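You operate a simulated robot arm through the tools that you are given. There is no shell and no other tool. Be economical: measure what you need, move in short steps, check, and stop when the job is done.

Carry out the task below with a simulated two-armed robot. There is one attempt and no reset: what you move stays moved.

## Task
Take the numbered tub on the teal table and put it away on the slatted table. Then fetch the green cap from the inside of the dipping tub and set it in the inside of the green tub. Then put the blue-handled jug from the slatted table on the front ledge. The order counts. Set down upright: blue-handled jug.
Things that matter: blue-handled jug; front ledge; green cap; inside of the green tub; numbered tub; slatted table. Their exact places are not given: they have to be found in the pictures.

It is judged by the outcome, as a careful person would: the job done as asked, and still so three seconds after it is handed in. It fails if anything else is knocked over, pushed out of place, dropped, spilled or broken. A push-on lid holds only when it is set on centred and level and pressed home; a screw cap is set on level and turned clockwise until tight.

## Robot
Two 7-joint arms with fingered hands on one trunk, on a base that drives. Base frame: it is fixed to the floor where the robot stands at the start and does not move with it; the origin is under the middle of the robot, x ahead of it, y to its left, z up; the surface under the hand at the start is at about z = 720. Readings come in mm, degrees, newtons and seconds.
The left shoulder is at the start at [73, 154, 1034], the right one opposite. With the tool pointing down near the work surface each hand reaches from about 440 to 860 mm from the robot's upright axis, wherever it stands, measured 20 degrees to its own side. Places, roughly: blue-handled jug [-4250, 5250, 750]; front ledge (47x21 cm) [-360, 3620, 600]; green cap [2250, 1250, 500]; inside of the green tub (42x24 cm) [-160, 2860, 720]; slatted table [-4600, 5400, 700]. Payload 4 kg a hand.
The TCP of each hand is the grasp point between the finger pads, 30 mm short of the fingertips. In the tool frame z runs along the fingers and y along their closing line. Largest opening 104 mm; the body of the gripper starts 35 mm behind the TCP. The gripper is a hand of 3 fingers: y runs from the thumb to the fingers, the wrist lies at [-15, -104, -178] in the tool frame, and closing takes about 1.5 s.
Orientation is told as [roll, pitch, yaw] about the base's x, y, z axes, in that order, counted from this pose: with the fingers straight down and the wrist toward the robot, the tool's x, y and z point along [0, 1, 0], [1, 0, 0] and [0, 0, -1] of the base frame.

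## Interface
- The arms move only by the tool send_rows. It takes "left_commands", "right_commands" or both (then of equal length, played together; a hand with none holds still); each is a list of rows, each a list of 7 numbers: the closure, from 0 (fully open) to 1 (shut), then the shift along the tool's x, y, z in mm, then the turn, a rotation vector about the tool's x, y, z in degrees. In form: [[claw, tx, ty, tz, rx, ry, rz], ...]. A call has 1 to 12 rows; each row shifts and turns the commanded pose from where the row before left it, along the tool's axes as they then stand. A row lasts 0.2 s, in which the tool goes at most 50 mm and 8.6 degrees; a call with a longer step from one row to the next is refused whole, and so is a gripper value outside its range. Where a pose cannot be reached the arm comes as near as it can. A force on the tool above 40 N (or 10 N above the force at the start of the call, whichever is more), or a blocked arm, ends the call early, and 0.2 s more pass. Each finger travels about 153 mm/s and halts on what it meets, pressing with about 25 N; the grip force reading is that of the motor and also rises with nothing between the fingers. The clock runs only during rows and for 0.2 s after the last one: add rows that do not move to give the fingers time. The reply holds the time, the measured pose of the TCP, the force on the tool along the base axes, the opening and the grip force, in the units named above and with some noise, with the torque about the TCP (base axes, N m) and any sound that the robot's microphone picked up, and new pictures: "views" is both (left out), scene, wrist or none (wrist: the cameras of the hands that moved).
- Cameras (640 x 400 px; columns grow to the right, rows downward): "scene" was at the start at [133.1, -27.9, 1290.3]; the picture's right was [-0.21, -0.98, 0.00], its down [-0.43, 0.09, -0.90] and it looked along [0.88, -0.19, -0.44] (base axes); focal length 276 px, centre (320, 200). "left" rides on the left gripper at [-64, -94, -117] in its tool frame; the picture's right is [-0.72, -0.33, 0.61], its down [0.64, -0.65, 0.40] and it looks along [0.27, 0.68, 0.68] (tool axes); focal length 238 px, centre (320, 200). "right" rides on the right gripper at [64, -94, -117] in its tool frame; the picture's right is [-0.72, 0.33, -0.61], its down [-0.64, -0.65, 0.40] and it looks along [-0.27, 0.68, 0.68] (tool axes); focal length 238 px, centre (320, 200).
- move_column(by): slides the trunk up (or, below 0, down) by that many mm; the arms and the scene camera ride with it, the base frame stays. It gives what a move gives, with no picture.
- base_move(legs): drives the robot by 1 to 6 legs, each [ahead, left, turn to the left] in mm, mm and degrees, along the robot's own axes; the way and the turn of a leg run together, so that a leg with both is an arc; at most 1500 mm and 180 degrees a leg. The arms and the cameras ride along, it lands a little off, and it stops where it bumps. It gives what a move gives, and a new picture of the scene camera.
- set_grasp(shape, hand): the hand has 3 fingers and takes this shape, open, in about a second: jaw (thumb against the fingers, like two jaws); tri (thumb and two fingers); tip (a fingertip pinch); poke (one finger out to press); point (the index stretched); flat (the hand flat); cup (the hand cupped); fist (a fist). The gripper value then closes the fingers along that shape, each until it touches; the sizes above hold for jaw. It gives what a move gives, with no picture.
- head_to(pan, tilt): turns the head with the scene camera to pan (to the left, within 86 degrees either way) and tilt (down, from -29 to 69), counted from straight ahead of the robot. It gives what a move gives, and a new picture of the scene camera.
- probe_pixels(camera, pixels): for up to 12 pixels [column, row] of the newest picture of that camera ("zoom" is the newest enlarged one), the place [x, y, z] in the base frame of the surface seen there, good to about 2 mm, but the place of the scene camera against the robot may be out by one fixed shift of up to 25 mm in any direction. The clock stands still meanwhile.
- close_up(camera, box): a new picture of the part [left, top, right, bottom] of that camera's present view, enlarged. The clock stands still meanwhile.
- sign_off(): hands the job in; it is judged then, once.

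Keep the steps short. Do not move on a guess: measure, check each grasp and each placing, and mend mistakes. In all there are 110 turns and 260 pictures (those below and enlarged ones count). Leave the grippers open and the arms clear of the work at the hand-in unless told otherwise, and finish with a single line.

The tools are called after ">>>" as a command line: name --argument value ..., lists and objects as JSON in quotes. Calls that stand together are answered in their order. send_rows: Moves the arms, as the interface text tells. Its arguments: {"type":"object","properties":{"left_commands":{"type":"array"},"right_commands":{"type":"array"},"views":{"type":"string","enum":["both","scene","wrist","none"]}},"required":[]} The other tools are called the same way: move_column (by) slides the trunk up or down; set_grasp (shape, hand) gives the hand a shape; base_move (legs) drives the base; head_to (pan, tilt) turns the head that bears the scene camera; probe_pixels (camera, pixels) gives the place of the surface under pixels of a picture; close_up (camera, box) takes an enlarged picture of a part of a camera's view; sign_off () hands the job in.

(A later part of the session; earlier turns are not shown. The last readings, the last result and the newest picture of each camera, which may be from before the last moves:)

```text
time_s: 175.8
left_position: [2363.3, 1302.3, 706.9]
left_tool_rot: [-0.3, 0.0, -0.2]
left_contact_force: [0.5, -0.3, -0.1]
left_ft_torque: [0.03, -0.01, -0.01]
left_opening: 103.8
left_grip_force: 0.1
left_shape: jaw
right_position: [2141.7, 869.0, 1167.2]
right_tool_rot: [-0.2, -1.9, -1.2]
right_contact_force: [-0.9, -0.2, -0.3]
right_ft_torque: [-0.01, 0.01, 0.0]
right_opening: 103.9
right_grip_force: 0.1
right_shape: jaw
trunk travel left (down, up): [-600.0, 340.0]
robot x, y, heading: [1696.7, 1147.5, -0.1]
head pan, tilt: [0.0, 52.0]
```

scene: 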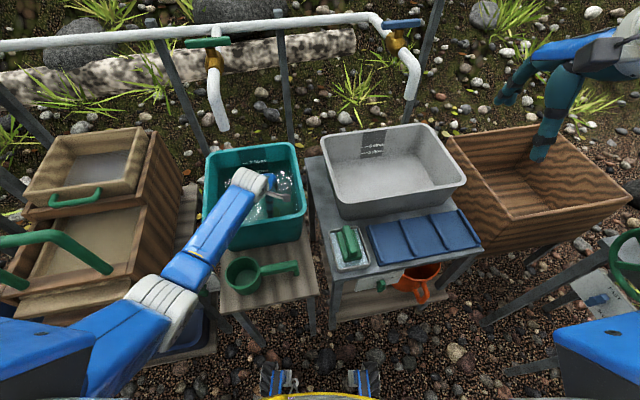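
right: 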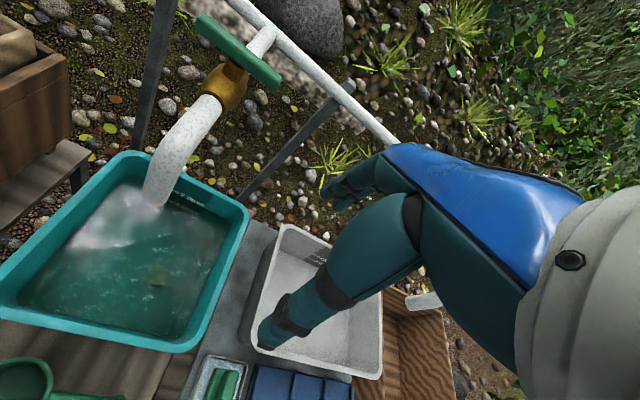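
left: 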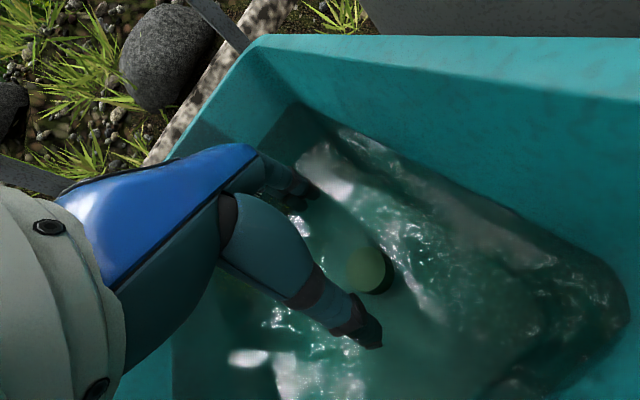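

Check cap position and forearm clearance over the rim.

>>> probe_pixels --camera "left" --pixels '[[360, 270], [372, 262], [350, 270], [368, 250], [366, 288], [382, 275]]'

>>> close_up --camera "scene" --box '[150, 130, 330, 290]'

>>> probe_pixels --camera "scene" --pixels '[[215, 230], [200, 255], [235, 205], [230, 235], [215, 252], [228, 218]]'

```text
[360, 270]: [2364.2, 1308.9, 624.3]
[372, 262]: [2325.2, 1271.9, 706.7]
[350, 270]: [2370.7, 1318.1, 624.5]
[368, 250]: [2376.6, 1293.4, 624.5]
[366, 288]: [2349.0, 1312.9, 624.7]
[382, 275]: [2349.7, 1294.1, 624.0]
```

```text
2.50 times, centred on (240, 210) of scene
```

zoom: 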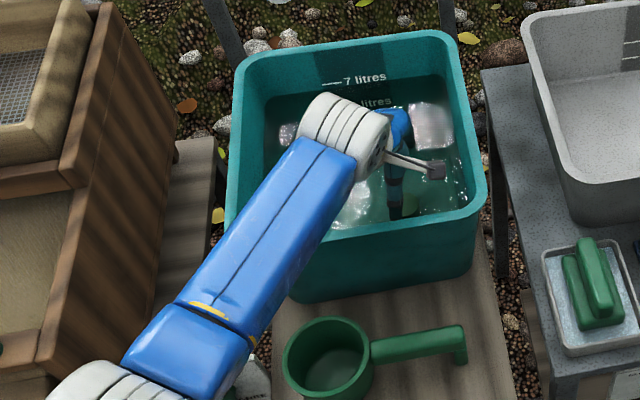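

```text
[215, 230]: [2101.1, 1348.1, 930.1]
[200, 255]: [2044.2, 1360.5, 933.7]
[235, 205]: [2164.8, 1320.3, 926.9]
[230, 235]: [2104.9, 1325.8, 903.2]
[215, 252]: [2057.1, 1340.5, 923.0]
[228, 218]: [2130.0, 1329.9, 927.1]
```

Forearm is too flat: going down 68 mm more would touch the rim. Raise the trunk 35 mm so the arm slopes more steeply, then descend gradually.

>>> move_column --by 35

>>> send_rows --left_commands '[[0, 2, 1, 20, 0, 0, 0], [0, 0, 0, 20, 0, 0, 0], [0, 0, 0, 20, 0, 0, 0], [0, 0, 0, 10, 0, 0, 0], [0, 0, 0, 0, 0, 0, 0], [0, 0, 0, 0, 0, 0, 0]]' --views "both"

>>> close_up --camera "scene" --box '[150, 130, 330, 290]'

```text
time_s: 176.6
left_position: [2364.3, 1299.5, 742.4]
left_tool_rot: [-0.3, 0.0, -0.2]
left_contact_force: [0.2, -0.1, 0.2]
left_ft_torque: [-0.02, 0.01, 0.01]
left_opening: 103.7
left_grip_force: 0.1
left_shape: jaw
right_position: [2142.9, 868.1, 1203.0]
right_tool_rot: [-0.1, -1.8, -1.3]
right_contact_force: [-0.6, -0.4, -0.6]
right_ft_torque: [-0.03, 0.03, 0.0]
right_opening: 103.8
right_grip_force: 0.0
right_shape: jaw
trunk travel left (down, up): [-635.0, 305.0]
robot x, y, heading: [1690.9, 1146.9, -0.2]
head pan, tilt: [0.0, 52.0]
```

```text
time_s: 178.0
left_position: [2364.3, 1303.1, 673.3]
left_tool_rot: [-0.3, -0.1, -0.2]
left_contact_force: [0.0, 0.2, -0.7]
left_ft_torque: [0.0, -0.02, 0.0]
left_opening: 103.8
left_grip_force: 0.1
left_shape: jaw
right_position: [2142.5, 867.4, 1202.6]
right_tool_rot: [-0.2, -1.9, -1.2]
right_contact_force: [-0.5, -0.8, 0.6]
right_ft_torque: [0.0, 0.0, -0.02]
right_opening: 104.0
right_grip_force: 0.1
right_shape: jaw
trunk travel left (down, up): [-635.0, 305.0]
robot x, y, heading: [1692.4, 1148.4, -0.3]
head pan, tilt: [0.0, 52.0]
```

scene: 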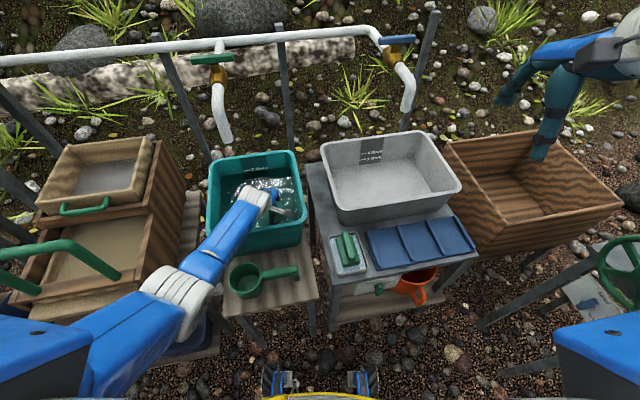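
left: 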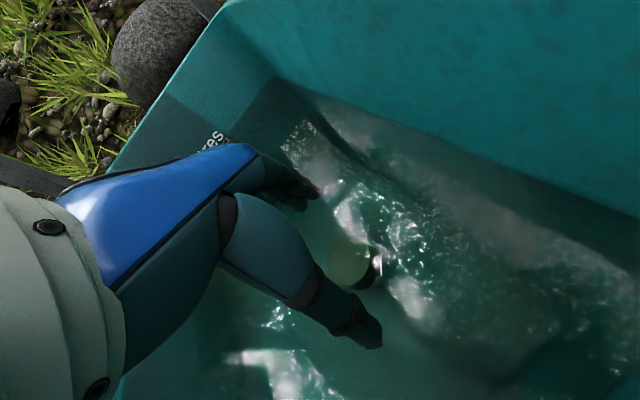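

```text
2.50 times, centred on (240, 210) of scene
```

zoom: 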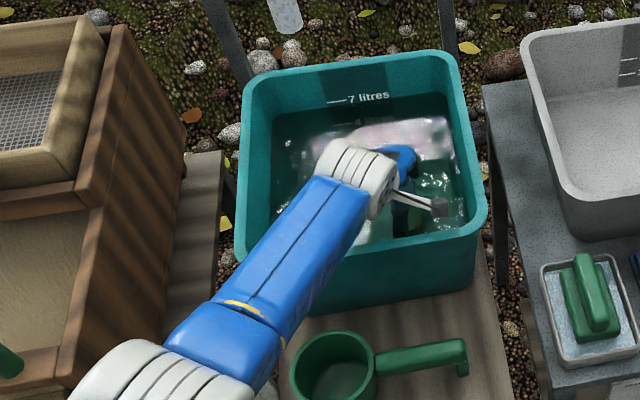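

Check forearm height above the rim again.

>>> probe_pixels --camera "scene" --pixels '[[244, 222], [240, 232], [222, 240], [235, 215], [250, 205], [262, 217], [270, 225]]'

>>> probe_pixels --camera "left" --pixels '[[345, 262], [332, 255], [360, 255], [350, 240], [340, 280], [355, 285]]'

```text
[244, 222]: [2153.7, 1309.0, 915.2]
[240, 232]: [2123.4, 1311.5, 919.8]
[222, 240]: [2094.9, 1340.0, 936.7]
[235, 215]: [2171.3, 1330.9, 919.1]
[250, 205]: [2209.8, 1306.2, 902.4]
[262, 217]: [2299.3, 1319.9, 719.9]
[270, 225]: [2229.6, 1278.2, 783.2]
```

```text
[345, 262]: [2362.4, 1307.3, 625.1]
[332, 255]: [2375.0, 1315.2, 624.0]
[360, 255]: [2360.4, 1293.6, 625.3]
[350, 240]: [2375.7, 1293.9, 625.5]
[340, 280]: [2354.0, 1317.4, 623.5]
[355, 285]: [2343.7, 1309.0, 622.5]
```

Step down in 10 mm pieces, reading the forces.

>>> send_rows --left_commands '[[0, 0, 0, 10, 0, 0, 0], [0, 0, 0, 8, 0, 0, 0], [0, 0, 0, 0, 0, 0, 0]]' --views "none"

>>> send_rows --left_commands '[[0, 0, 0, 6, 0, 0, 0], [0, 0, 0, 6, 0, 0, 0], [0, 0, 0, 0, 0, 0, 0]]' --views "both"

>>> close_up --camera "scene" --box '[150, 130, 330, 290]'

```text
time_s: 178.8
left_position: [2364.8, 1299.3, 654.0]
left_tool_rot: [-0.3, 0.0, -0.2]
left_contact_force: [0.4, 0.1, 0.0]
left_ft_torque: [-0.01, 0.01, 0.0]
left_opening: 103.7
left_grip_force: 0.0
left_shape: jaw
right_position: [2141.7, 867.8, 1202.8]
right_tool_rot: [-0.1, -2.0, -1.2]
right_contact_force: [-1.2, -0.1, -0.6]
right_ft_torque: [0.03, 0.0, 0.02]
right_opening: 104.0
right_grip_force: 0.1
right_shape: jaw
trunk travel left (down, up): [-635.0, 305.0]
robot x, y, heading: [1693.7, 1144.0, 0.2]
head pan, tilt: [0.0, 52.0]
```

```text
time_s: 179.6
left_position: [2368.4, 1300.2, 648.4]
left_tool_rot: [-0.8, -0.7, -0.1]
left_contact_force: [16.8, 6.7, 30.0]
left_ft_torque: [-2.81, 5.52, 0.49]
left_opening: 103.9
left_grip_force: 0.0
left_shape: jaw
right_position: [2141.5, 869.3, 1203.9]
right_tool_rot: [-0.2, -2.0, -1.1]
right_contact_force: [0.8, -0.3, -0.3]
right_ft_torque: [0.02, 0.03, 0.0]
right_opening: 103.8
right_grip_force: 0.1
right_shape: jaw
trunk travel left (down, up): [-635.0, 305.0]
robot x, y, heading: [1692.3, 1147.8, -0.2]
head pan, tilt: [0.0, 52.0]
```

scene: 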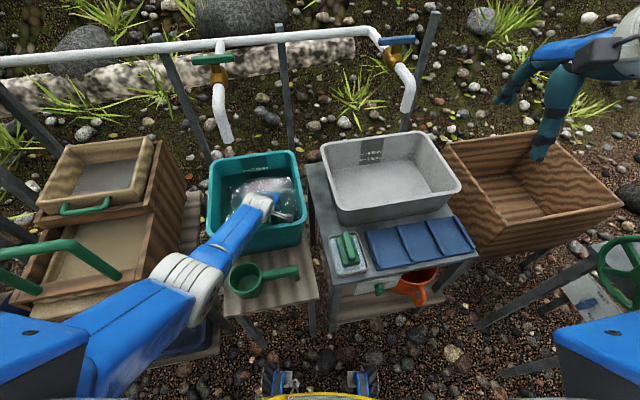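
left: 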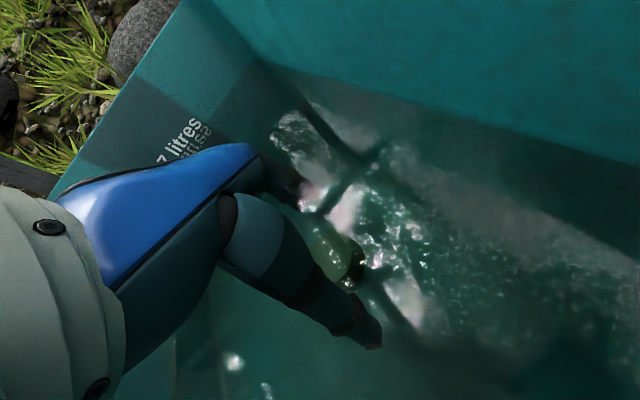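

```text
2.50 times, centred on (240, 210) of scene
```

zoom: 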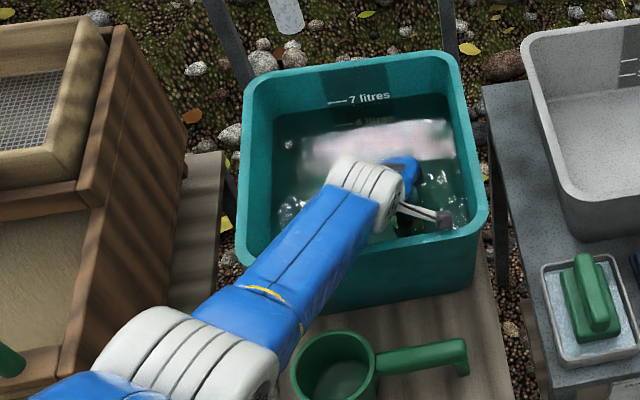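

The torque places the contact at about (2255, 1238): the wrist camera touching the front rim, not the forearm. Back up 25 mm, drive 30 ahead, then grasp ~20 mm deeper in x (the thumb will draw the cap in).

>>> send_rows --left_commands '[[0, 0, 0, -15, 0, 0, 0], [0, 0, 0, -15, 0, 0, 0], [0, 0, 0, 0, 0, 0, 0]]' --views "none"

>>> base_move --legs '[[30, 0, 0]]'

>>> send_rows --left_commands '[[0, 0, 0, 0, 0, 0, 0], [0, 0, 0, 0, 0, 0, 0], [0, 0, 0, 0, 0, 0, 0], [0, 0, 0, 0, 0, 0, 0]]' --views "wrist"

```text
time_s: 180.4
left_position: [2365.3, 1301.7, 670.5]
left_tool_rot: [-0.3, 0.2, -0.2]
left_contact_force: [-0.4, 0.3, -0.7]
left_ft_torque: [0.05, 0.01, -0.01]
left_opening: 103.8
left_grip_force: 0.0
left_shape: jaw
right_position: [2143.5, 868.5, 1201.3]
right_tool_rot: [-0.2, -1.8, -1.1]
right_contact_force: [-0.2, -0.4, 0.6]
right_ft_torque: [-0.02, 0.0, -0.02]
right_opening: 103.9
right_grip_force: 0.1
right_shape: jaw
trunk travel left (down, up): [-635.0, 305.0]
robot x, y, heading: [1689.8, 1147.3, 0.0]
head pan, tilt: [0.0, 52.0]
```

```text
time_s: 181.2
left_position: [2391.1, 1301.6, 676.8]
left_tool_rot: [-0.3, -0.3, -0.3]
left_contact_force: [-0.6, 0.4, -0.5]
left_ft_torque: [-0.01, -0.02, -0.01]
left_opening: 103.9
left_grip_force: 0.0
left_shape: jaw
right_position: [2164.4, 868.8, 1205.5]
right_tool_rot: [-0.2, -2.2, -1.3]
right_contact_force: [0.3, 0.1, 0.3]
right_ft_torque: [-0.01, -0.04, -0.01]
right_opening: 103.8
right_grip_force: 0.0
right_shape: jaw
trunk travel left (down, up): [-635.0, 305.0]
robot x, y, heading: [1722.1, 1151.8, -0.1]
head pan, tilt: [0.0, 52.0]
```

scene: 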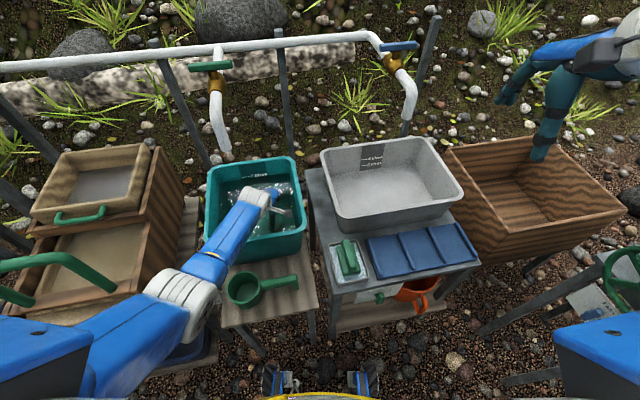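

```text
time_s: 182.2
left_position: [2395.0, 1301.8, 672.8]
left_tool_rot: [-0.3, -0.1, -0.2]
left_contact_force: [0.5, 0.2, 0.2]
left_ft_torque: [-0.04, -0.01, 0.03]
left_opening: 103.9
left_grip_force: 0.1
left_shape: jaw
right_position: [2171.0, 868.3, 1201.4]
right_tool_rot: [-0.2, -1.9, -1.3]
right_contact_force: [-0.3, 0.1, -0.8]
right_ft_torque: [0.0, 0.01, 0.0]
right_opening: 103.8
right_grip_force: 0.0
right_shape: jaw
trunk travel left (down, up): [-635.0, 305.0]
robot x, y, heading: [1723.8, 1149.2, 0.0]
head pan, tilt: [0.0, 52.0]
```

left: 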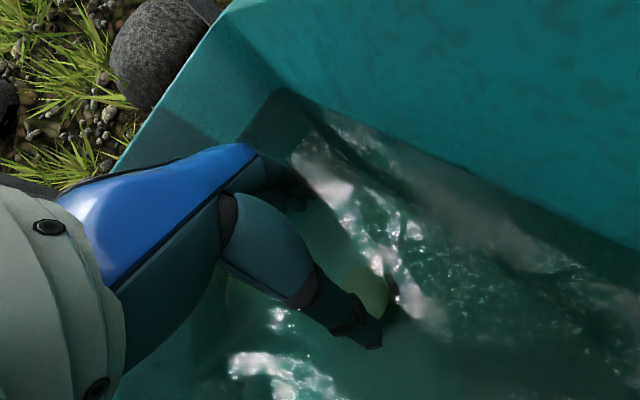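

Shift to (2382, 1307) and step down to z≈640.

>>> send_rows --left_commands '[[0, 5, -13, 0, 0, 0, 0], [0, 0, 0, 10, 0, 0, 0], [0, 0, 0, 8, 0, 0, 0], [0, 0, 0, 7, 0, 0, 0], [0, 0, 0, 5, 0, 0, 0], [0, 0, 0, 3, 0, 0, 0], [0, 0, 0, 0, 0, 0, 0]]' --views "both"

```text
time_s: 183.8
left_position: [2380.7, 1307.3, 640.3]
left_tool_rot: [-0.3, -0.1, -0.1]
left_contact_force: [-0.4, 0.2, -0.1]
left_ft_torque: [0.02, -0.01, -0.02]
left_opening: 103.9
left_grip_force: 0.0
left_shape: jaw
right_position: [2169.3, 867.9, 1204.1]
right_tool_rot: [-0.2, -2.1, -1.3]
right_contact_force: [1.0, 0.7, -0.1]
right_ft_torque: [0.01, -0.01, 0.04]
right_opening: 103.7
right_grip_force: 0.2
right_shape: jaw
trunk travel left (down, up): [-635.0, 305.0]
robot x, y, heading: [1725.7, 1151.2, -0.4]
head pan, tilt: [0.0, 52.0]
```

scene: 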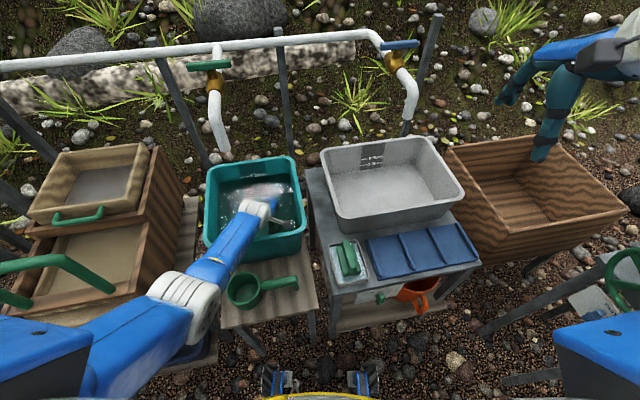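
left: 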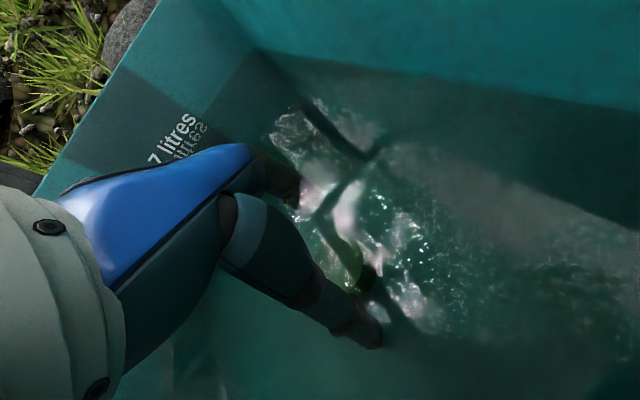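

No contact at z 640 (tips ≈ 610). Close the fingers.

>>> send_rows --left_commands '[[0, 0, 0, 2, 0, 0, 0], [0.3, 0, 0, 0, 0, 0, 0], [0.6, 0, 0, 0, 0, 0, 0], [0.8, 0, 0, 0, 0, 0, 0], [1, 0, 0, 0, 0, 0, 0], [1, 0, 0, 0, 0, 0, 0], [1, 0, 0, 0, 0, 0, 0], [1, 0, 0, 0, 0, 0, 0], [1, 0, 0, 0, 0, 0, 0]]' --views "wrist"

```text
time_s: 185.8
left_position: [2381.9, 1307.8, 639.0]
left_tool_rot: [-0.3, -0.1, -0.1]
left_contact_force: [0.3, 0.4, 0.2]
left_ft_torque: [-0.01, -0.04, -0.01]
left_opening: 32.5
left_grip_force: 24.5
left_shape: jaw
right_position: [2170.2, 867.1, 1202.6]
right_tool_rot: [-0.3, -2.0, -1.2]
right_contact_force: [-0.4, 0.4, 0.1]
right_ft_torque: [-0.02, -0.01, 0.0]
right_opening: 104.0
right_grip_force: 0.0
right_shape: jaw
trunk travel left (down, up): [-635.0, 305.0]
robot x, y, heading: [1721.2, 1146.9, -0.2]
head pan, tilt: [0.0, 52.0]
```

left: 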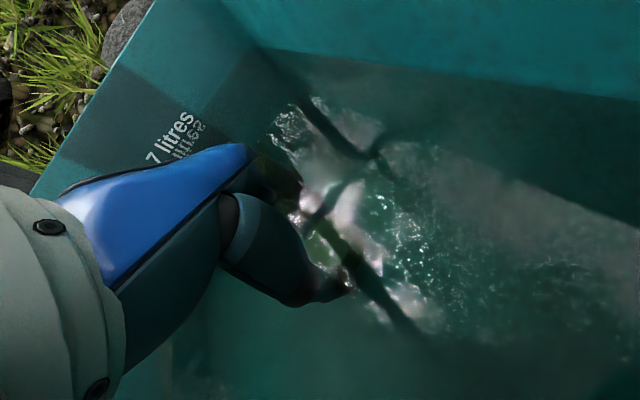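

Held at 32.5 mm. Lift straight up ~220 mm gently while watching the grip (staying under the spout).

>>> send_rows --left_commands '[[1, 0, 0, -8, 0, 0, 0], [1, 0, 0, -15, 0, 0, 0], [1, 0, 0, -25, 0, 0, 0], [1, 0, 0, -30, 0, 0, 0], [1, 0, 0, -30, 0, 0, 0], [1, 0, 0, -30, 0, 0, 0], [1, 0, 0, -30, 0, 0, 0], [1, 0, 0, -30, 0, 0, 0], [1, 0, 0, 0, 0, 0, 0]]' --views "both"

```text
time_s: 187.8
left_position: [2380.8, 1309.5, 835.0]
left_tool_rot: [-0.3, -0.1, -0.2]
left_contact_force: [0.7, 0.2, 0.4]
left_ft_torque: [0.03, -0.04, 0.03]
left_opening: 31.9
left_grip_force: 25.2
left_shape: jaw
right_position: [2170.3, 868.6, 1202.7]
right_tool_rot: [-0.2, -2.0, -1.3]
right_contact_force: [0.4, 0.3, -0.4]
right_ft_torque: [-0.01, -0.01, -0.02]
right_opening: 103.9
right_grip_force: 0.1
right_shape: jaw
trunk travel left (down, up): [-635.0, 305.0]
robot x, y, heading: [1722.1, 1145.4, 0.2]
head pan, tilt: [0.0, 52.0]
```

scene: 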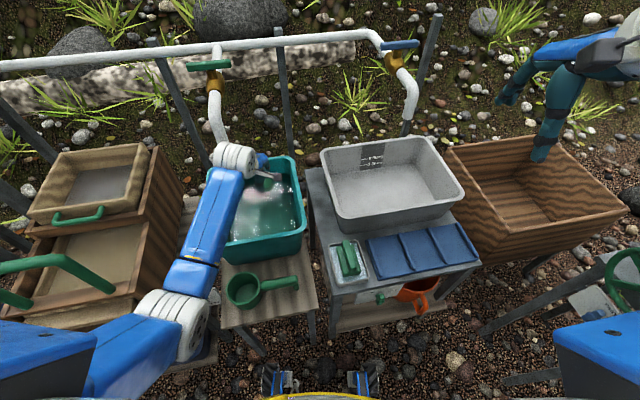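
left: 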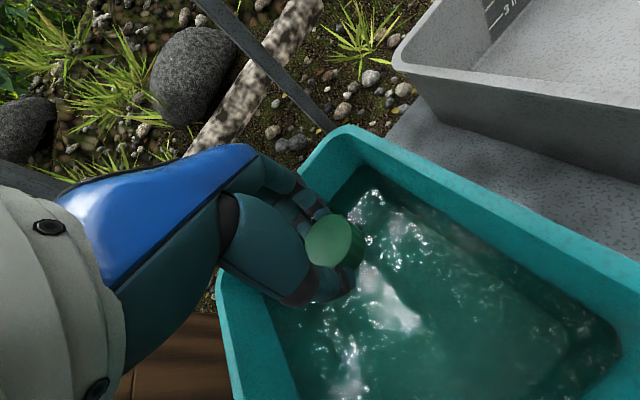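

Cap held. Draw the hand back from under the spout, then up.

>>> send_rows --left_commands '[[1, -5, -35, 0, 0, 0, 0], [1, -5, -40, 0, 0, 0, 0], [1, -5, -40, 0, 0, 0, 0], [1, -5, -40, -20, 0, 0, 0], [1, 0, -40, -40, 0, 0, 0], [1, 0, -30, -40, 0, 0, 0], [1, 0, -20, -40, 0, 0, 0], [1, 0, 0, -40, 0, 0, 0], [1, 0, 0, -30, 0, 0, 0], [1, 0, 0, 0, 0, 0, 0]]' --views "both"

```text
refused: row 5 steps farther than a row can; nothing moved
```

>>> send_rows --left_commands '[[1, -5, -35, 0, 0, 0, 0], [1, -5, -40, 0, 0, 0, 0], [1, -5, -40, 0, 0, 0, 0], [1, -5, -40, -20, 0, 0, 0], [1, 0, -30, -35, 0, 0, 0], [1, 0, -30, -35, 0, 0, 0], [1, 0, -20, -40, 0, 0, 0], [1, 0, 0, -40, 0, 0, 0], [1, 0, 0, -40, 0, 0, 0], [1, 0, 0, 0, 0, 0, 0]]' --views "both"

```text
time_s: 189.8
left_position: [2150.5, 1350.5, 1013.2]
left_tool_rot: [12.7, -0.1, 2.5]
left_contact_force: [0.1, -0.7, 0.0]
left_ft_torque: [0.01, 0.0, -0.02]
left_opening: 31.8
left_grip_force: 24.9
left_shape: jaw
left hand out of reach, approached as far as the arm can: row 9
right_position: [2170.4, 867.7, 1203.2]
right_tool_rot: [-0.2, -2.0, -1.3]
right_contact_force: [0.9, 0.0, 0.0]
right_ft_torque: [0.02, -0.01, 0.0]
right_opening: 104.2
right_grip_force: 0.1
right_shape: jaw
trunk travel left (down, up): [-635.0, 305.0]
robot x, y, heading: [1720.8, 1148.7, -0.1]
head pan, tilt: [0.0, 52.0]
stopped in row 10 (left hand): the arm was blocked; the commanded pose is now the measured one
```

scene: 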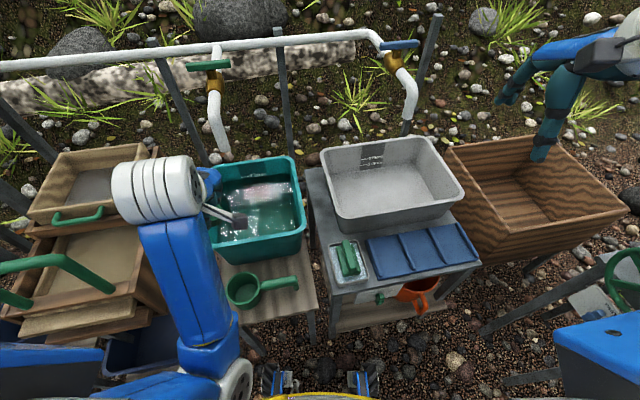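
left: 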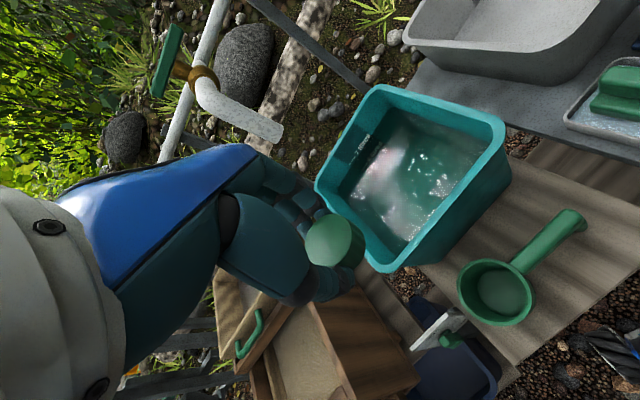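

The cap is held and clear of the tub (arm at a joint limit only). Back the base away 500 mm.

>>> base_move --legs '[[-480, 0, 0]]'

>>> send_rows --left_commands '[[1, 15, 30, 0, 0, 0, 0], [1, 15, 40, 0, 0, 6, 0], [1, 15, 40, 0, 0, 6, 0], [1, 15, 30, -20, 0, 0, 0], [1, 0, 0, -30, 0, 0, 0], [1, 0, 0, 0, 0, 0, 0]]' --views "wrist"

```text
time_s: 192.7
left_position: [1674.3, 1348.5, 1013.0]
left_tool_rot: [12.8, -0.1, 2.5]
left_contact_force: [1.0, -0.5, -0.2]
left_ft_torque: [-0.03, -0.05, -0.02]
left_opening: 32.1
left_grip_force: 24.9
left_shape: jaw
right_position: [1692.2, 868.4, 1203.8]
right_tool_rot: [-0.2, -2.0, -1.3]
right_contact_force: [-0.4, 0.4, 0.5]
right_ft_torque: [0.04, -0.02, 0.0]
right_opening: 104.1
right_grip_force: 0.1
right_shape: jaw
trunk travel left (down, up): [-635.0, 305.0]
robot x, y, heading: [1246.9, 1149.0, -0.3]
head pan, tilt: [0.0, 52.0]
```

scene: 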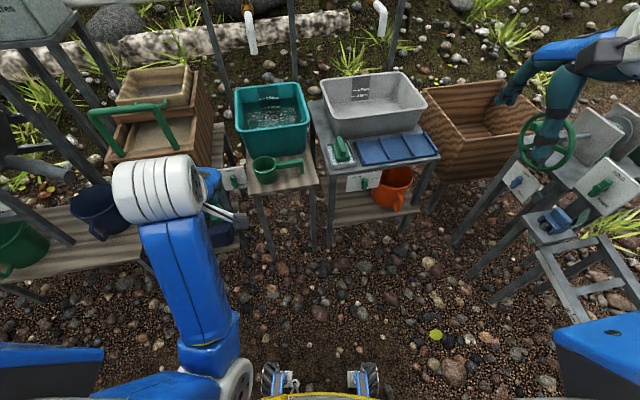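

```text
time_s: 194.1
left_position: [1811.8, 1390.2, 1078.6]
left_tool_rot: [24.8, -0.2, 2.5]
left_contact_force: [-0.2, -0.2, 1.2]
left_ft_torque: [-0.01, 0.0, 0.01]
left_opening: 32.1
left_grip_force: 25.3
left_shape: jaw
right_position: [1689.6, 867.0, 1202.8]
right_tool_rot: [-0.3, -2.2, -1.3]
right_contact_force: [0.3, 0.0, 0.7]
right_ft_torque: [0.01, 0.02, -0.01]
right_opening: 104.0
right_grip_force: 0.0
right_shape: jaw
trunk travel left (down, up): [-635.0, 305.0]
robot x, y, heading: [1245.5, 1147.0, -0.2]
head pan, tilt: [0.0, 52.0]
```

left: 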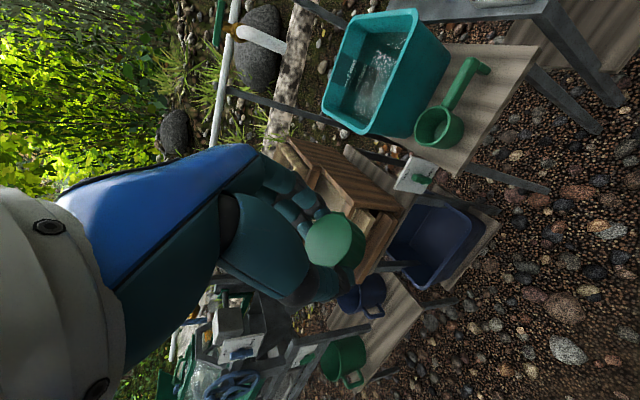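

Straighten the wrist roll, then turn north and drive up the aisle to y≈2900.

>>> send_rows --left_commands '[[1, 0, 0, 0, 0, -8.3, 0], [1, 0, 0, 0, 0, -8.3, 0], [1, 0, 0, 0, 0, -8.2, 0], [1, 0, -20, 0, 0, 0, 0]]' --views "none"

>>> base_move --legs '[[0, 0, 90], [1450, 250, 0]]'

>>> head_to --pan 70 --tilt 35

```text
time_s: 195.1
left_position: [1790.0, 1389.4, 1079.0]
left_tool_rot: [0.0, -0.3, 2.4]
left_contact_force: [0.3, -0.4, -0.2]
left_ft_torque: [0.01, -0.03, -0.01]
left_opening: 31.4
left_grip_force: 25.0
left_shape: jaw
right_position: [1689.8, 866.1, 1203.1]
right_tool_rot: [-0.1, -2.2, -1.3]
right_contact_force: [0.6, 0.2, -0.4]
right_ft_torque: [0.01, -0.02, 0.01]
right_opening: 104.0
right_grip_force: 0.0
right_shape: jaw
trunk travel left (down, up): [-635.0, 305.0]
robot x, y, heading: [1241.2, 1144.7, 0.1]
head pan, tilt: [0.0, 52.0]
```

```text
time_s: 206.1
left_position: [809.1, 3144.3, 1078.6]
left_tool_rot: [0.0, -0.1, 90.8]
left_contact_force: [0.4, 0.3, -0.6]
left_ft_torque: [-0.02, 0.0, 0.01]
left_opening: 31.6
left_grip_force: 25.0
left_shape: jaw
right_position: [1328.4, 3027.4, 1205.4]
right_tool_rot: [-0.2, -2.2, 87.0]
right_contact_force: [0.4, 0.8, -0.6]
right_ft_torque: [-0.02, 0.0, 0.01]
right_opening: 104.0
right_grip_force: 0.1
right_shape: jaw
trunk travel left (down, up): [-635.0, 305.0]
robot x, y, heading: [1037.9, 2591.2, 88.6]
head pan, tilt: [0.0, 52.0]
```

scene: 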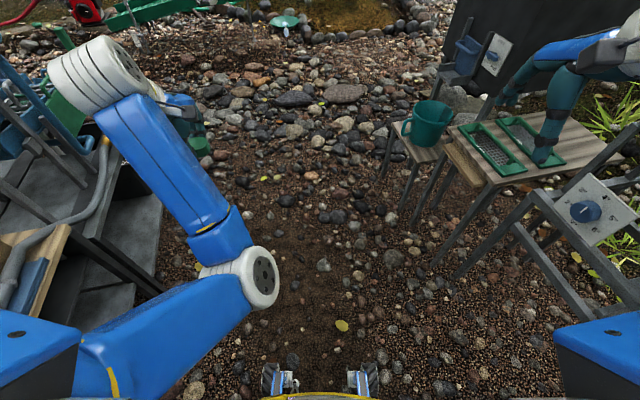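

```text
time_s: 207.5
left_position: [809.0, 3143.1, 1078.3]
left_tool_rot: [-0.2, -0.3, 90.9]
left_contact_force: [-0.8, 0.2, 0.0]
left_ft_torque: [0.02, 0.03, -0.03]
left_opening: 31.5
left_grip_force: 24.8
left_shape: jaw
right_position: [1328.2, 3027.6, 1204.7]
right_tool_rot: [-0.3, -2.2, 87.1]
right_contact_force: [-0.1, 0.7, 0.0]
right_ft_torque: [0.02, 0.0, 0.01]
right_opening: 104.0
right_grip_force: 0.1
right_shape: jaw
trunk travel left (down, up): [-635.0, 305.0]
robot x, y, heading: [1034.0, 2594.7, 88.3]
head pan, tilt: [70.0, 35.0]
```

scene: 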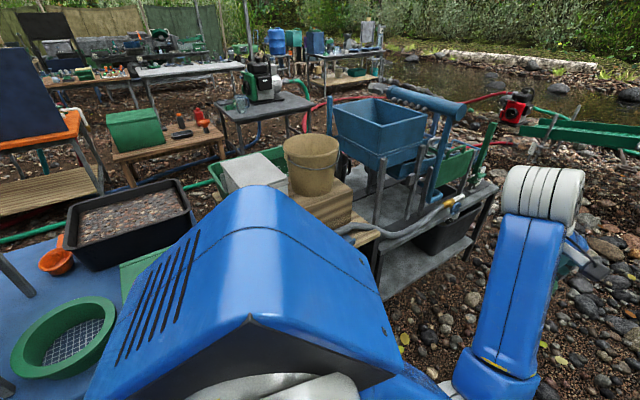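

The green tub is on the west side; go back round the north end. Drive north, turn west.

>>> base_move --legs '[[1450, 150, 0], [620, 60, 0], [0, 0, 91]]'

>>> base_move --legs '[[1480, -50, 0], [480, 0, 0]]'

```text
time_s: 221.6
left_position: [331.9, 4433.8, 1077.1]
left_tool_rot: [-0.1, -0.3, -180.0]
left_contact_force: [-0.1, 0.2, 0.2]
left_ft_torque: [0.03, 0.03, 0.0]
left_opening: 31.4
left_grip_force: 24.6
left_shape: jaw
right_position: [455.2, 4950.4, 1204.3]
right_tool_rot: [-0.2, -2.2, 176.2]
right_contact_force: [-0.8, 0.4, -0.8]
right_ft_torque: [0.01, -0.03, -0.02]
right_opening: 104.0
right_grip_force: 0.1
right_shape: jaw
trunk travel left (down, up): [-635.0, 305.0]
robot x, y, heading: [887.5, 4651.9, 177.8]
head pan, tilt: [70.0, 35.0]
```

scene: 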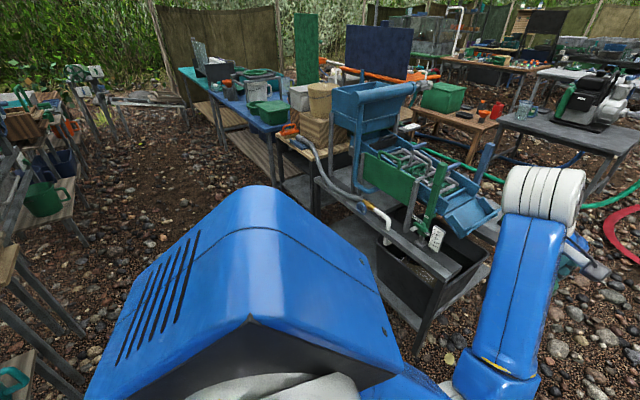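

```text
time_s: 231.5
left_position: [-1645.9, 4530.5, 1079.7]
left_tool_rot: [-0.1, -0.3, -178.6]
left_contact_force: [0.0, -0.1, -0.4]
left_ft_torque: [0.0, -0.01, 0.0]
left_opening: 31.5
left_grip_force: 25.1
left_shape: jaw
right_position: [-1535.3, 5051.5, 1205.4]
right_tool_rot: [-0.3, -2.3, 177.6]
right_contact_force: [0.9, 0.0, 0.4]
right_ft_torque: [0.02, 0.03, -0.02]
right_opening: 104.0
right_grip_force: 0.0
right_shape: jaw
trunk travel left (down, up): [-635.0, 305.0]
robot x, y, heading: [-1100.2, 4763.9, 179.0]
head pan, tilt: [70.0, 35.0]
```

scene: 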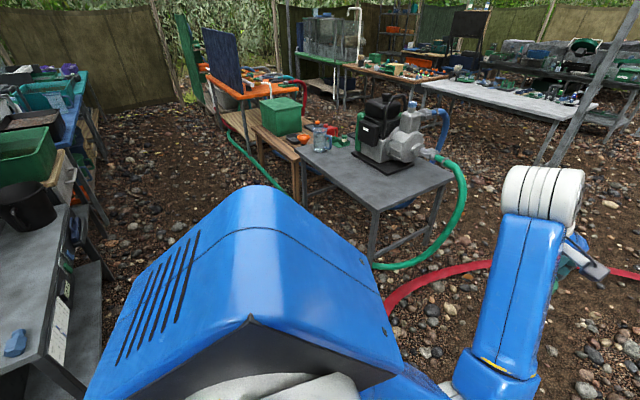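

Turn to face south and drive down the lane to y≈2900, then face the bench.

>>> base_move --legs '[[0, 0, 91], [1450, 80, 0]]'

>>> base_move --legs '[[420, 0, 0], [0, 0, 90]]'

>>> head_to --pan 0 --tilt 38

```text
time_s: 242.6
left_position: [-794.9, 2761.0, 1079.9]
left_tool_rot: [-0.2, -0.4, -88.3]
left_contact_force: [1.2, -0.2, 0.5]
left_ft_torque: [0.0, 0.03, 0.0]
left_opening: 31.6
left_grip_force: 25.2
left_shape: jaw
right_position: [-1317.8, 2870.1, 1205.5]
right_tool_rot: [-0.3, -2.3, -92.1]
right_contact_force: [0.1, 0.3, 0.6]
right_ft_torque: [-0.01, 0.01, 0.0]
right_opening: 104.2
right_grip_force: 0.1
right_shape: jaw
trunk travel left (down, up): [-635.0, 305.0]
robot x, y, heading: [-1034.2, 3299.8, -90.9]
head pan, tilt: [70.0, 35.0]
```

scene: 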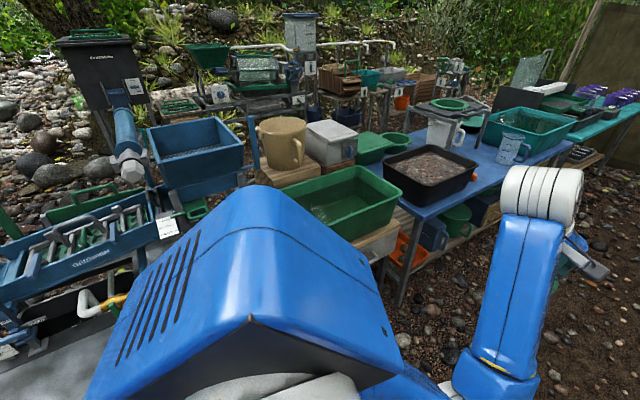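

```text
time_s: 249.0
left_position: [-489.6, 3108.9, 1079.6]
left_tool_rot: [-0.1, -0.5, 0.7]
left_contact_force: [-0.6, 0.8, 0.2]
left_ft_torque: [-0.01, -0.05, -0.01]
left_opening: 31.3
left_grip_force: 24.6
left_shape: jaw
right_position: [-605.6, 2589.4, 1206.3]
right_tool_rot: [-0.3, -2.4, -3.0]
right_contact_force: [-0.5, 0.2, -0.5]
right_ft_torque: [0.01, -0.03, 0.02]
right_opening: 104.0
right_grip_force: 0.1
right_shape: jaw
trunk travel left (down, up): [-635.0, 305.0]
robot x, y, heading: [-1032.8, 2877.1, -1.6]
head pan, tilt: [70.0, 35.0]
```

scene: 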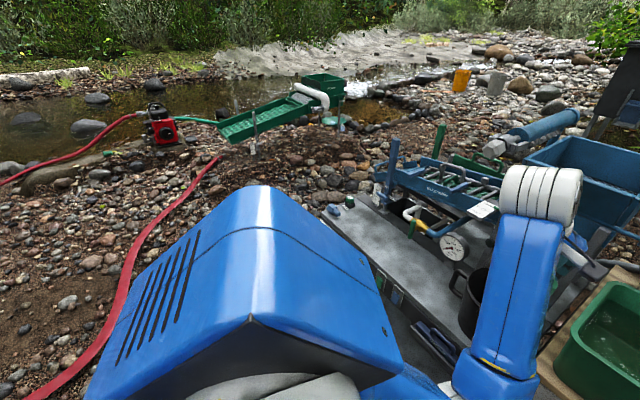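

```text
time_s: 250.4
left_position: [-490.3, 3109.3, 1080.1]
left_tool_rot: [-0.1, -0.6, 0.7]
left_contact_force: [-0.8, 0.0, 0.7]
left_ft_torque: [-0.02, -0.01, 0.03]
left_opening: 31.4
left_grip_force: 25.1
left_shape: jaw
right_position: [-607.1, 2589.1, 1206.1]
right_tool_rot: [-0.4, -2.5, -2.8]
right_contact_force: [0.2, -0.5, 0.5]
right_ft_torque: [-0.01, -0.02, -0.01]
right_opening: 104.1
right_grip_force: 0.1
right_shape: jaw
trunk travel left (down, up): [-635.0, 305.0]
robot x, y, heading: [-1033.7, 2880.3, -1.6]
head pan, tilt: [0.0, 38.0]
```

scene: 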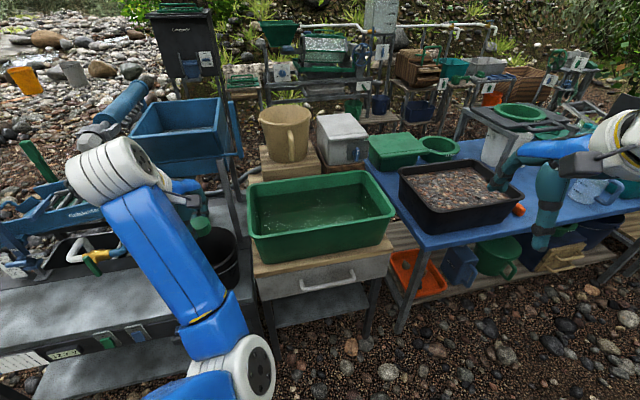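

Green tub straight ahead at (320,215). Probe its rim and floor.

>>> probe_pixels --camera "scene" --pixels '[[250, 185], [370, 172], [395, 215], [260, 240], [320, 210], [280, 215], [350, 205], [325, 195], [320, 250], [330, 245], [100, 310], [190, 290]]'

>>> close_up --camera "scene" --box '[220, 150, 420, 275]'

```text
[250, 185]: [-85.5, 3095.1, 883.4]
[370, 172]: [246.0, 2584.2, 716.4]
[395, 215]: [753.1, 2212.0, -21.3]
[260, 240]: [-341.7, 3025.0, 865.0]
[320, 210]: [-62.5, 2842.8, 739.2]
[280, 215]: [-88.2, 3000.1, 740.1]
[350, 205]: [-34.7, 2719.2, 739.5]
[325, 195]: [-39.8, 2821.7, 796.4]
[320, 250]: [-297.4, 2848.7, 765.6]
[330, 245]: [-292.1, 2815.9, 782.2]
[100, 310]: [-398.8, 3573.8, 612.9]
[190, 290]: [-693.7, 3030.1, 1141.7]
```

```text
3.20 times, centred on (320, 212) of scene
```

zoom: 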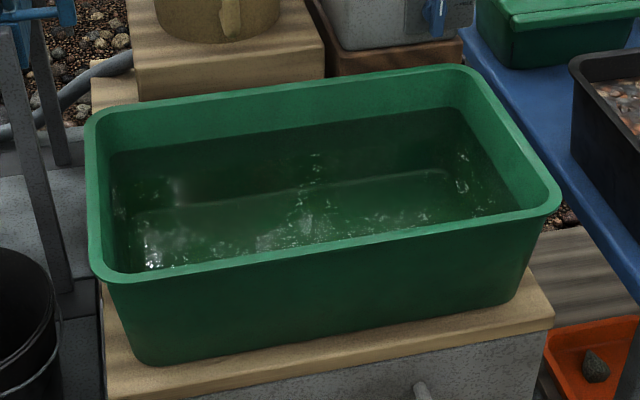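

Green tub: floor ≈728, rim ≈870, centre ≈(−170, 2860). Move the left hand toward y≈2900 then drive 230 closer.

>>> send_rows --left_commands '[[1, -35, 0, 0, 0, 0, 0], [1, -40, 0, 0, 0, 0, 0], [1, -40, 0, 0, 0, 0, 0], [1, -40, 0, 0, 0, 0, 0], [1, -40, 0, 0, 0, 0, 0], [1, -20, 0, 0, 0, 0, 0], [1, 0, 0, 0, 0, 0, 0]]' --views "none"

>>> base_move --legs '[[240, -90, 1.6]]'

>>> send_rows --left_commands '[[1, 0, 0, 0, 0, 0, 0], [1, 0, 0, 0, 0, 0, 0]]' --views "wrist"

```text
time_s: 251.4
left_position: [-471.6, 3026.2, 1094.7]
left_tool_rot: [5.5, -3.8, 5.7]
left_contact_force: [0.3, -0.2, 0.2]
left_ft_torque: [-0.02, 0.0, -0.02]
left_opening: 31.2
left_grip_force: 24.8
left_shape: jaw
right_position: [-610.0, 2589.4, 1207.3]
right_tool_rot: [-0.4, -2.6, -3.2]
right_contact_force: [1.1, 0.0, 0.7]
right_ft_torque: [0.06, 0.04, 0.0]
right_opening: 103.8
right_grip_force: 0.1
right_shape: jaw
trunk travel left (down, up): [-635.0, 305.0]
robot x, y, heading: [-1038.5, 2883.6, -1.7]
head pan, tilt: [0.0, 38.0]
stopped in row 4 (left hand): the arm was blocked; the commanded pose is now the measured one
```

```text
time_s: 253.2
left_position: [-236.9, 2954.8, 1094.9]
left_tool_rot: [5.1, -3.8, 7.3]
left_contact_force: [0.6, 0.4, -0.5]
left_ft_torque: [0.0, 0.0, -0.01]
left_opening: 31.3
left_grip_force: 24.0
left_shape: jaw
right_position: [-362.5, 2512.8, 1209.2]
right_tool_rot: [-0.5, -2.8, -1.3]
right_contact_force: [-0.5, -0.1, 0.5]
right_ft_torque: [-0.02, 0.04, 0.01]
right_opening: 104.0
right_grip_force: 0.1
right_shape: jaw
trunk travel left (down, up): [-635.0, 305.0]
robot x, y, heading: [-799.2, 2786.1, -0.1]
head pan, tilt: [0.0, 38.0]
```

scene: 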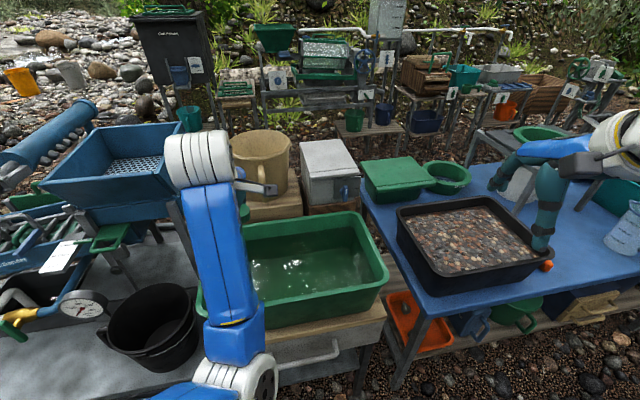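

```text
time_s: 253.8
left_position: [-238.0, 2951.7, 1095.8]
left_tool_rot: [5.3, -3.9, 7.6]
left_contact_force: [-0.7, -0.9, -0.7]
left_ft_torque: [0.01, -0.02, -0.01]
left_opening: 31.4
left_grip_force: 24.9
left_shape: jaw
right_position: [-362.5, 2509.9, 1208.9]
right_tool_rot: [-0.4, -2.7, -1.3]
right_contact_force: [-0.2, -0.1, 0.1]
right_ft_torque: [0.01, 0.0, 0.01]
right_opening: 104.0
right_grip_force: 0.0
right_shape: jaw
trunk travel left (down, up): [-635.0, 305.0]
robot x, y, heading: [-799.3, 2787.9, -0.2]
head pan, tilt: [0.0, 38.0]
```

left: 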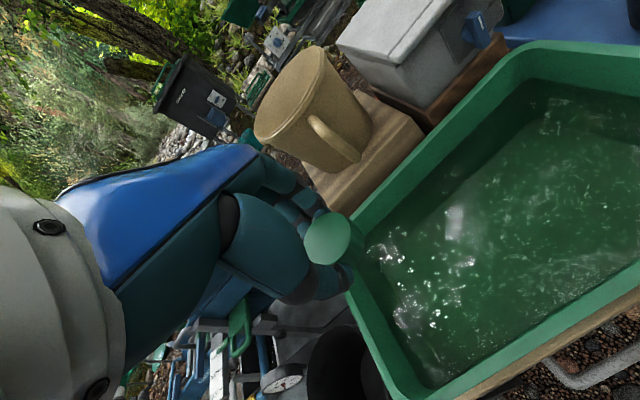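

Straighten the wrist and move over the tub interior (−165, 2880), lowering to z≈1000.

>>> send_rows --left_commands '[[1, -5, 30, 0, 0, 0, 0], [1, -20, 30, 0, 2, -2.7, 3.8], [1, -25, 20, 0, 2, -2.6, 3.8], [1, -25, 0, 20, 0, 0, 0], [1, 0, 0, 40, 0, 0, 0], [1, 0, 0, 40, 0, 0, 0], [1, 0, 0, 0, 0, 0, 0]]' --views "both"

```text
time_s: 255.4
left_position: [-155.0, 2886.7, 996.0]
left_tool_rot: [0.3, 0.5, -0.1]
left_contact_force: [-0.2, 0.2, -0.8]
left_ft_torque: [0.0, 0.03, 0.0]
left_opening: 31.5
left_grip_force: 25.5
left_shape: jaw
right_position: [-362.7, 2509.6, 1207.9]
right_tool_rot: [-0.4, -2.7, -1.3]
right_contact_force: [0.0, -0.1, -0.3]
right_ft_torque: [0.0, 0.01, 0.0]
right_opening: 103.8
right_grip_force: 0.1
right_shape: jaw
trunk travel left (down, up): [-635.0, 305.0]
robot x, y, heading: [-795.5, 2788.6, 0.0]
head pan, tilt: [0.0, 38.0]
```

scene: 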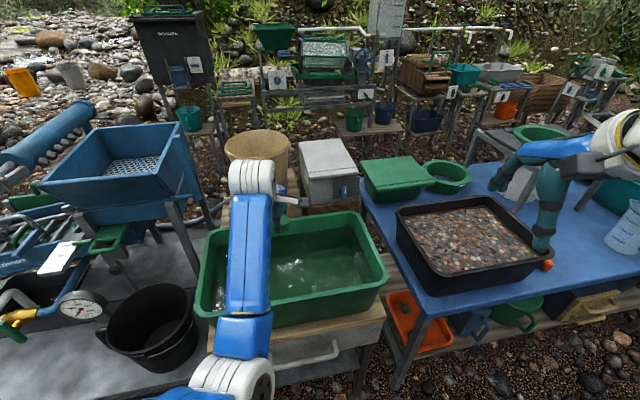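
left: 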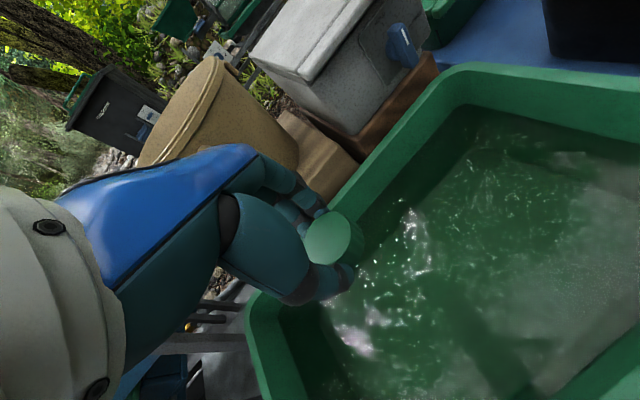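

Probe the rims and floor from the left camera.

>>> probe_pixels --camera "left" --pixels '[[368, 178], [440, 90], [258, 320], [275, 390], [420, 260], [400, 320], [520, 250], [600, 85], [560, 395], [300, 150]]'

>>> probe_pixels --camera "scene" --pixels '[[205, 300], [240, 320], [330, 295], [385, 265], [355, 218], [300, 225], [270, 190], [245, 260]]'

```text
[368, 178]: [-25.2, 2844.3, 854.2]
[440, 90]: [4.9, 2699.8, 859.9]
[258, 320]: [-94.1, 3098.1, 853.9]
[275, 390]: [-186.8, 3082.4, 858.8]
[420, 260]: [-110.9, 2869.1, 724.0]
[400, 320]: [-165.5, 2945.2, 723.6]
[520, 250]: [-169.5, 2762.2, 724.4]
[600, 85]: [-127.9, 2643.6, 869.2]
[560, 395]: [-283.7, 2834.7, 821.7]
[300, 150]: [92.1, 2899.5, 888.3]
```

```text
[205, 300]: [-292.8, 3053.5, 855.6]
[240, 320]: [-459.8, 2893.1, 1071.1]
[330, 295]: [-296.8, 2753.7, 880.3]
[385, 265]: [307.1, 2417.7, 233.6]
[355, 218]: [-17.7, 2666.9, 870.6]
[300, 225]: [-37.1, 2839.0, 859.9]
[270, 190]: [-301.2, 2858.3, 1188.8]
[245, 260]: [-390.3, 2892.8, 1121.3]
```

Floor 724, interior x −290…−25. Lower in steps to TCP ≈ 766.

>>> send_rows --left_commands '[[1, -8, 6, 20, 0, 0, 0], [1, -8, 0, 40, 0, 0, 0], [1, 0, 0, 40, 0, 0, 0], [1, 0, 0, 40, 0, 0, 0], [1, 0, 0, 30, 0, 0, 0], [1, 0, 0, 25, 0, 0, 0], [1, 0, 0, 20, 0, 0, 0], [1, 0, 0, 0, 0, 0, 0], [1, 0, 0, 0, 0, 0, 0]]' --views "both"

```text
time_s: 257.4
left_position: [-150.6, 2870.3, 780.5]
left_tool_rot: [0.1, 0.7, -0.1]
left_contact_force: [-0.1, 0.1, 0.0]
left_ft_torque: [0.0, 0.02, 0.02]
left_opening: 31.1
left_grip_force: 25.0
left_shape: jaw
right_position: [-360.7, 2509.7, 1206.8]
right_tool_rot: [-0.5, -2.6, -1.2]
right_contact_force: [-0.1, -1.1, -0.7]
right_ft_torque: [0.0, -0.03, -0.07]
right_opening: 104.2
right_grip_force: 0.1
right_shape: jaw
trunk travel left (down, up): [-635.0, 305.0]
robot x, y, heading: [-799.9, 2787.6, 0.0]
head pan, tilt: [0.0, 38.0]
```

scene: 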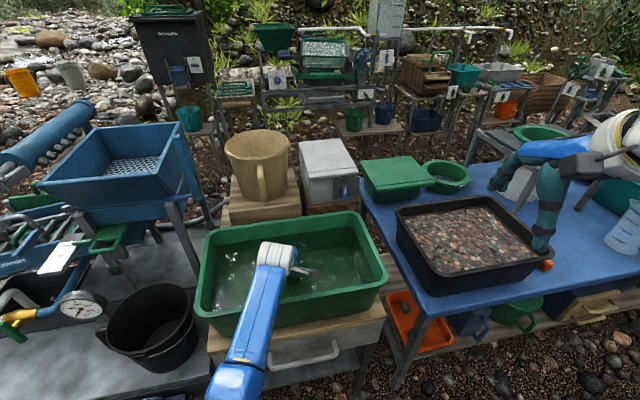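
left: 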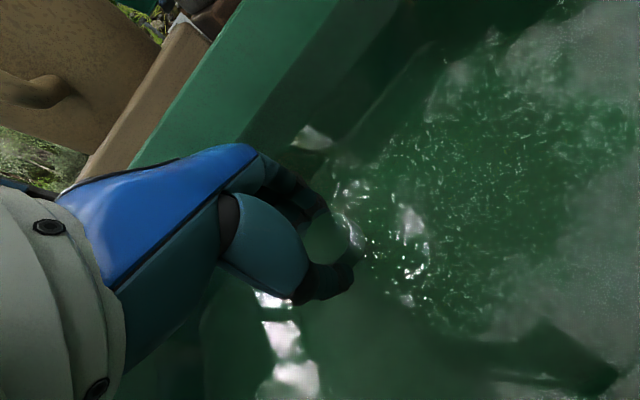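

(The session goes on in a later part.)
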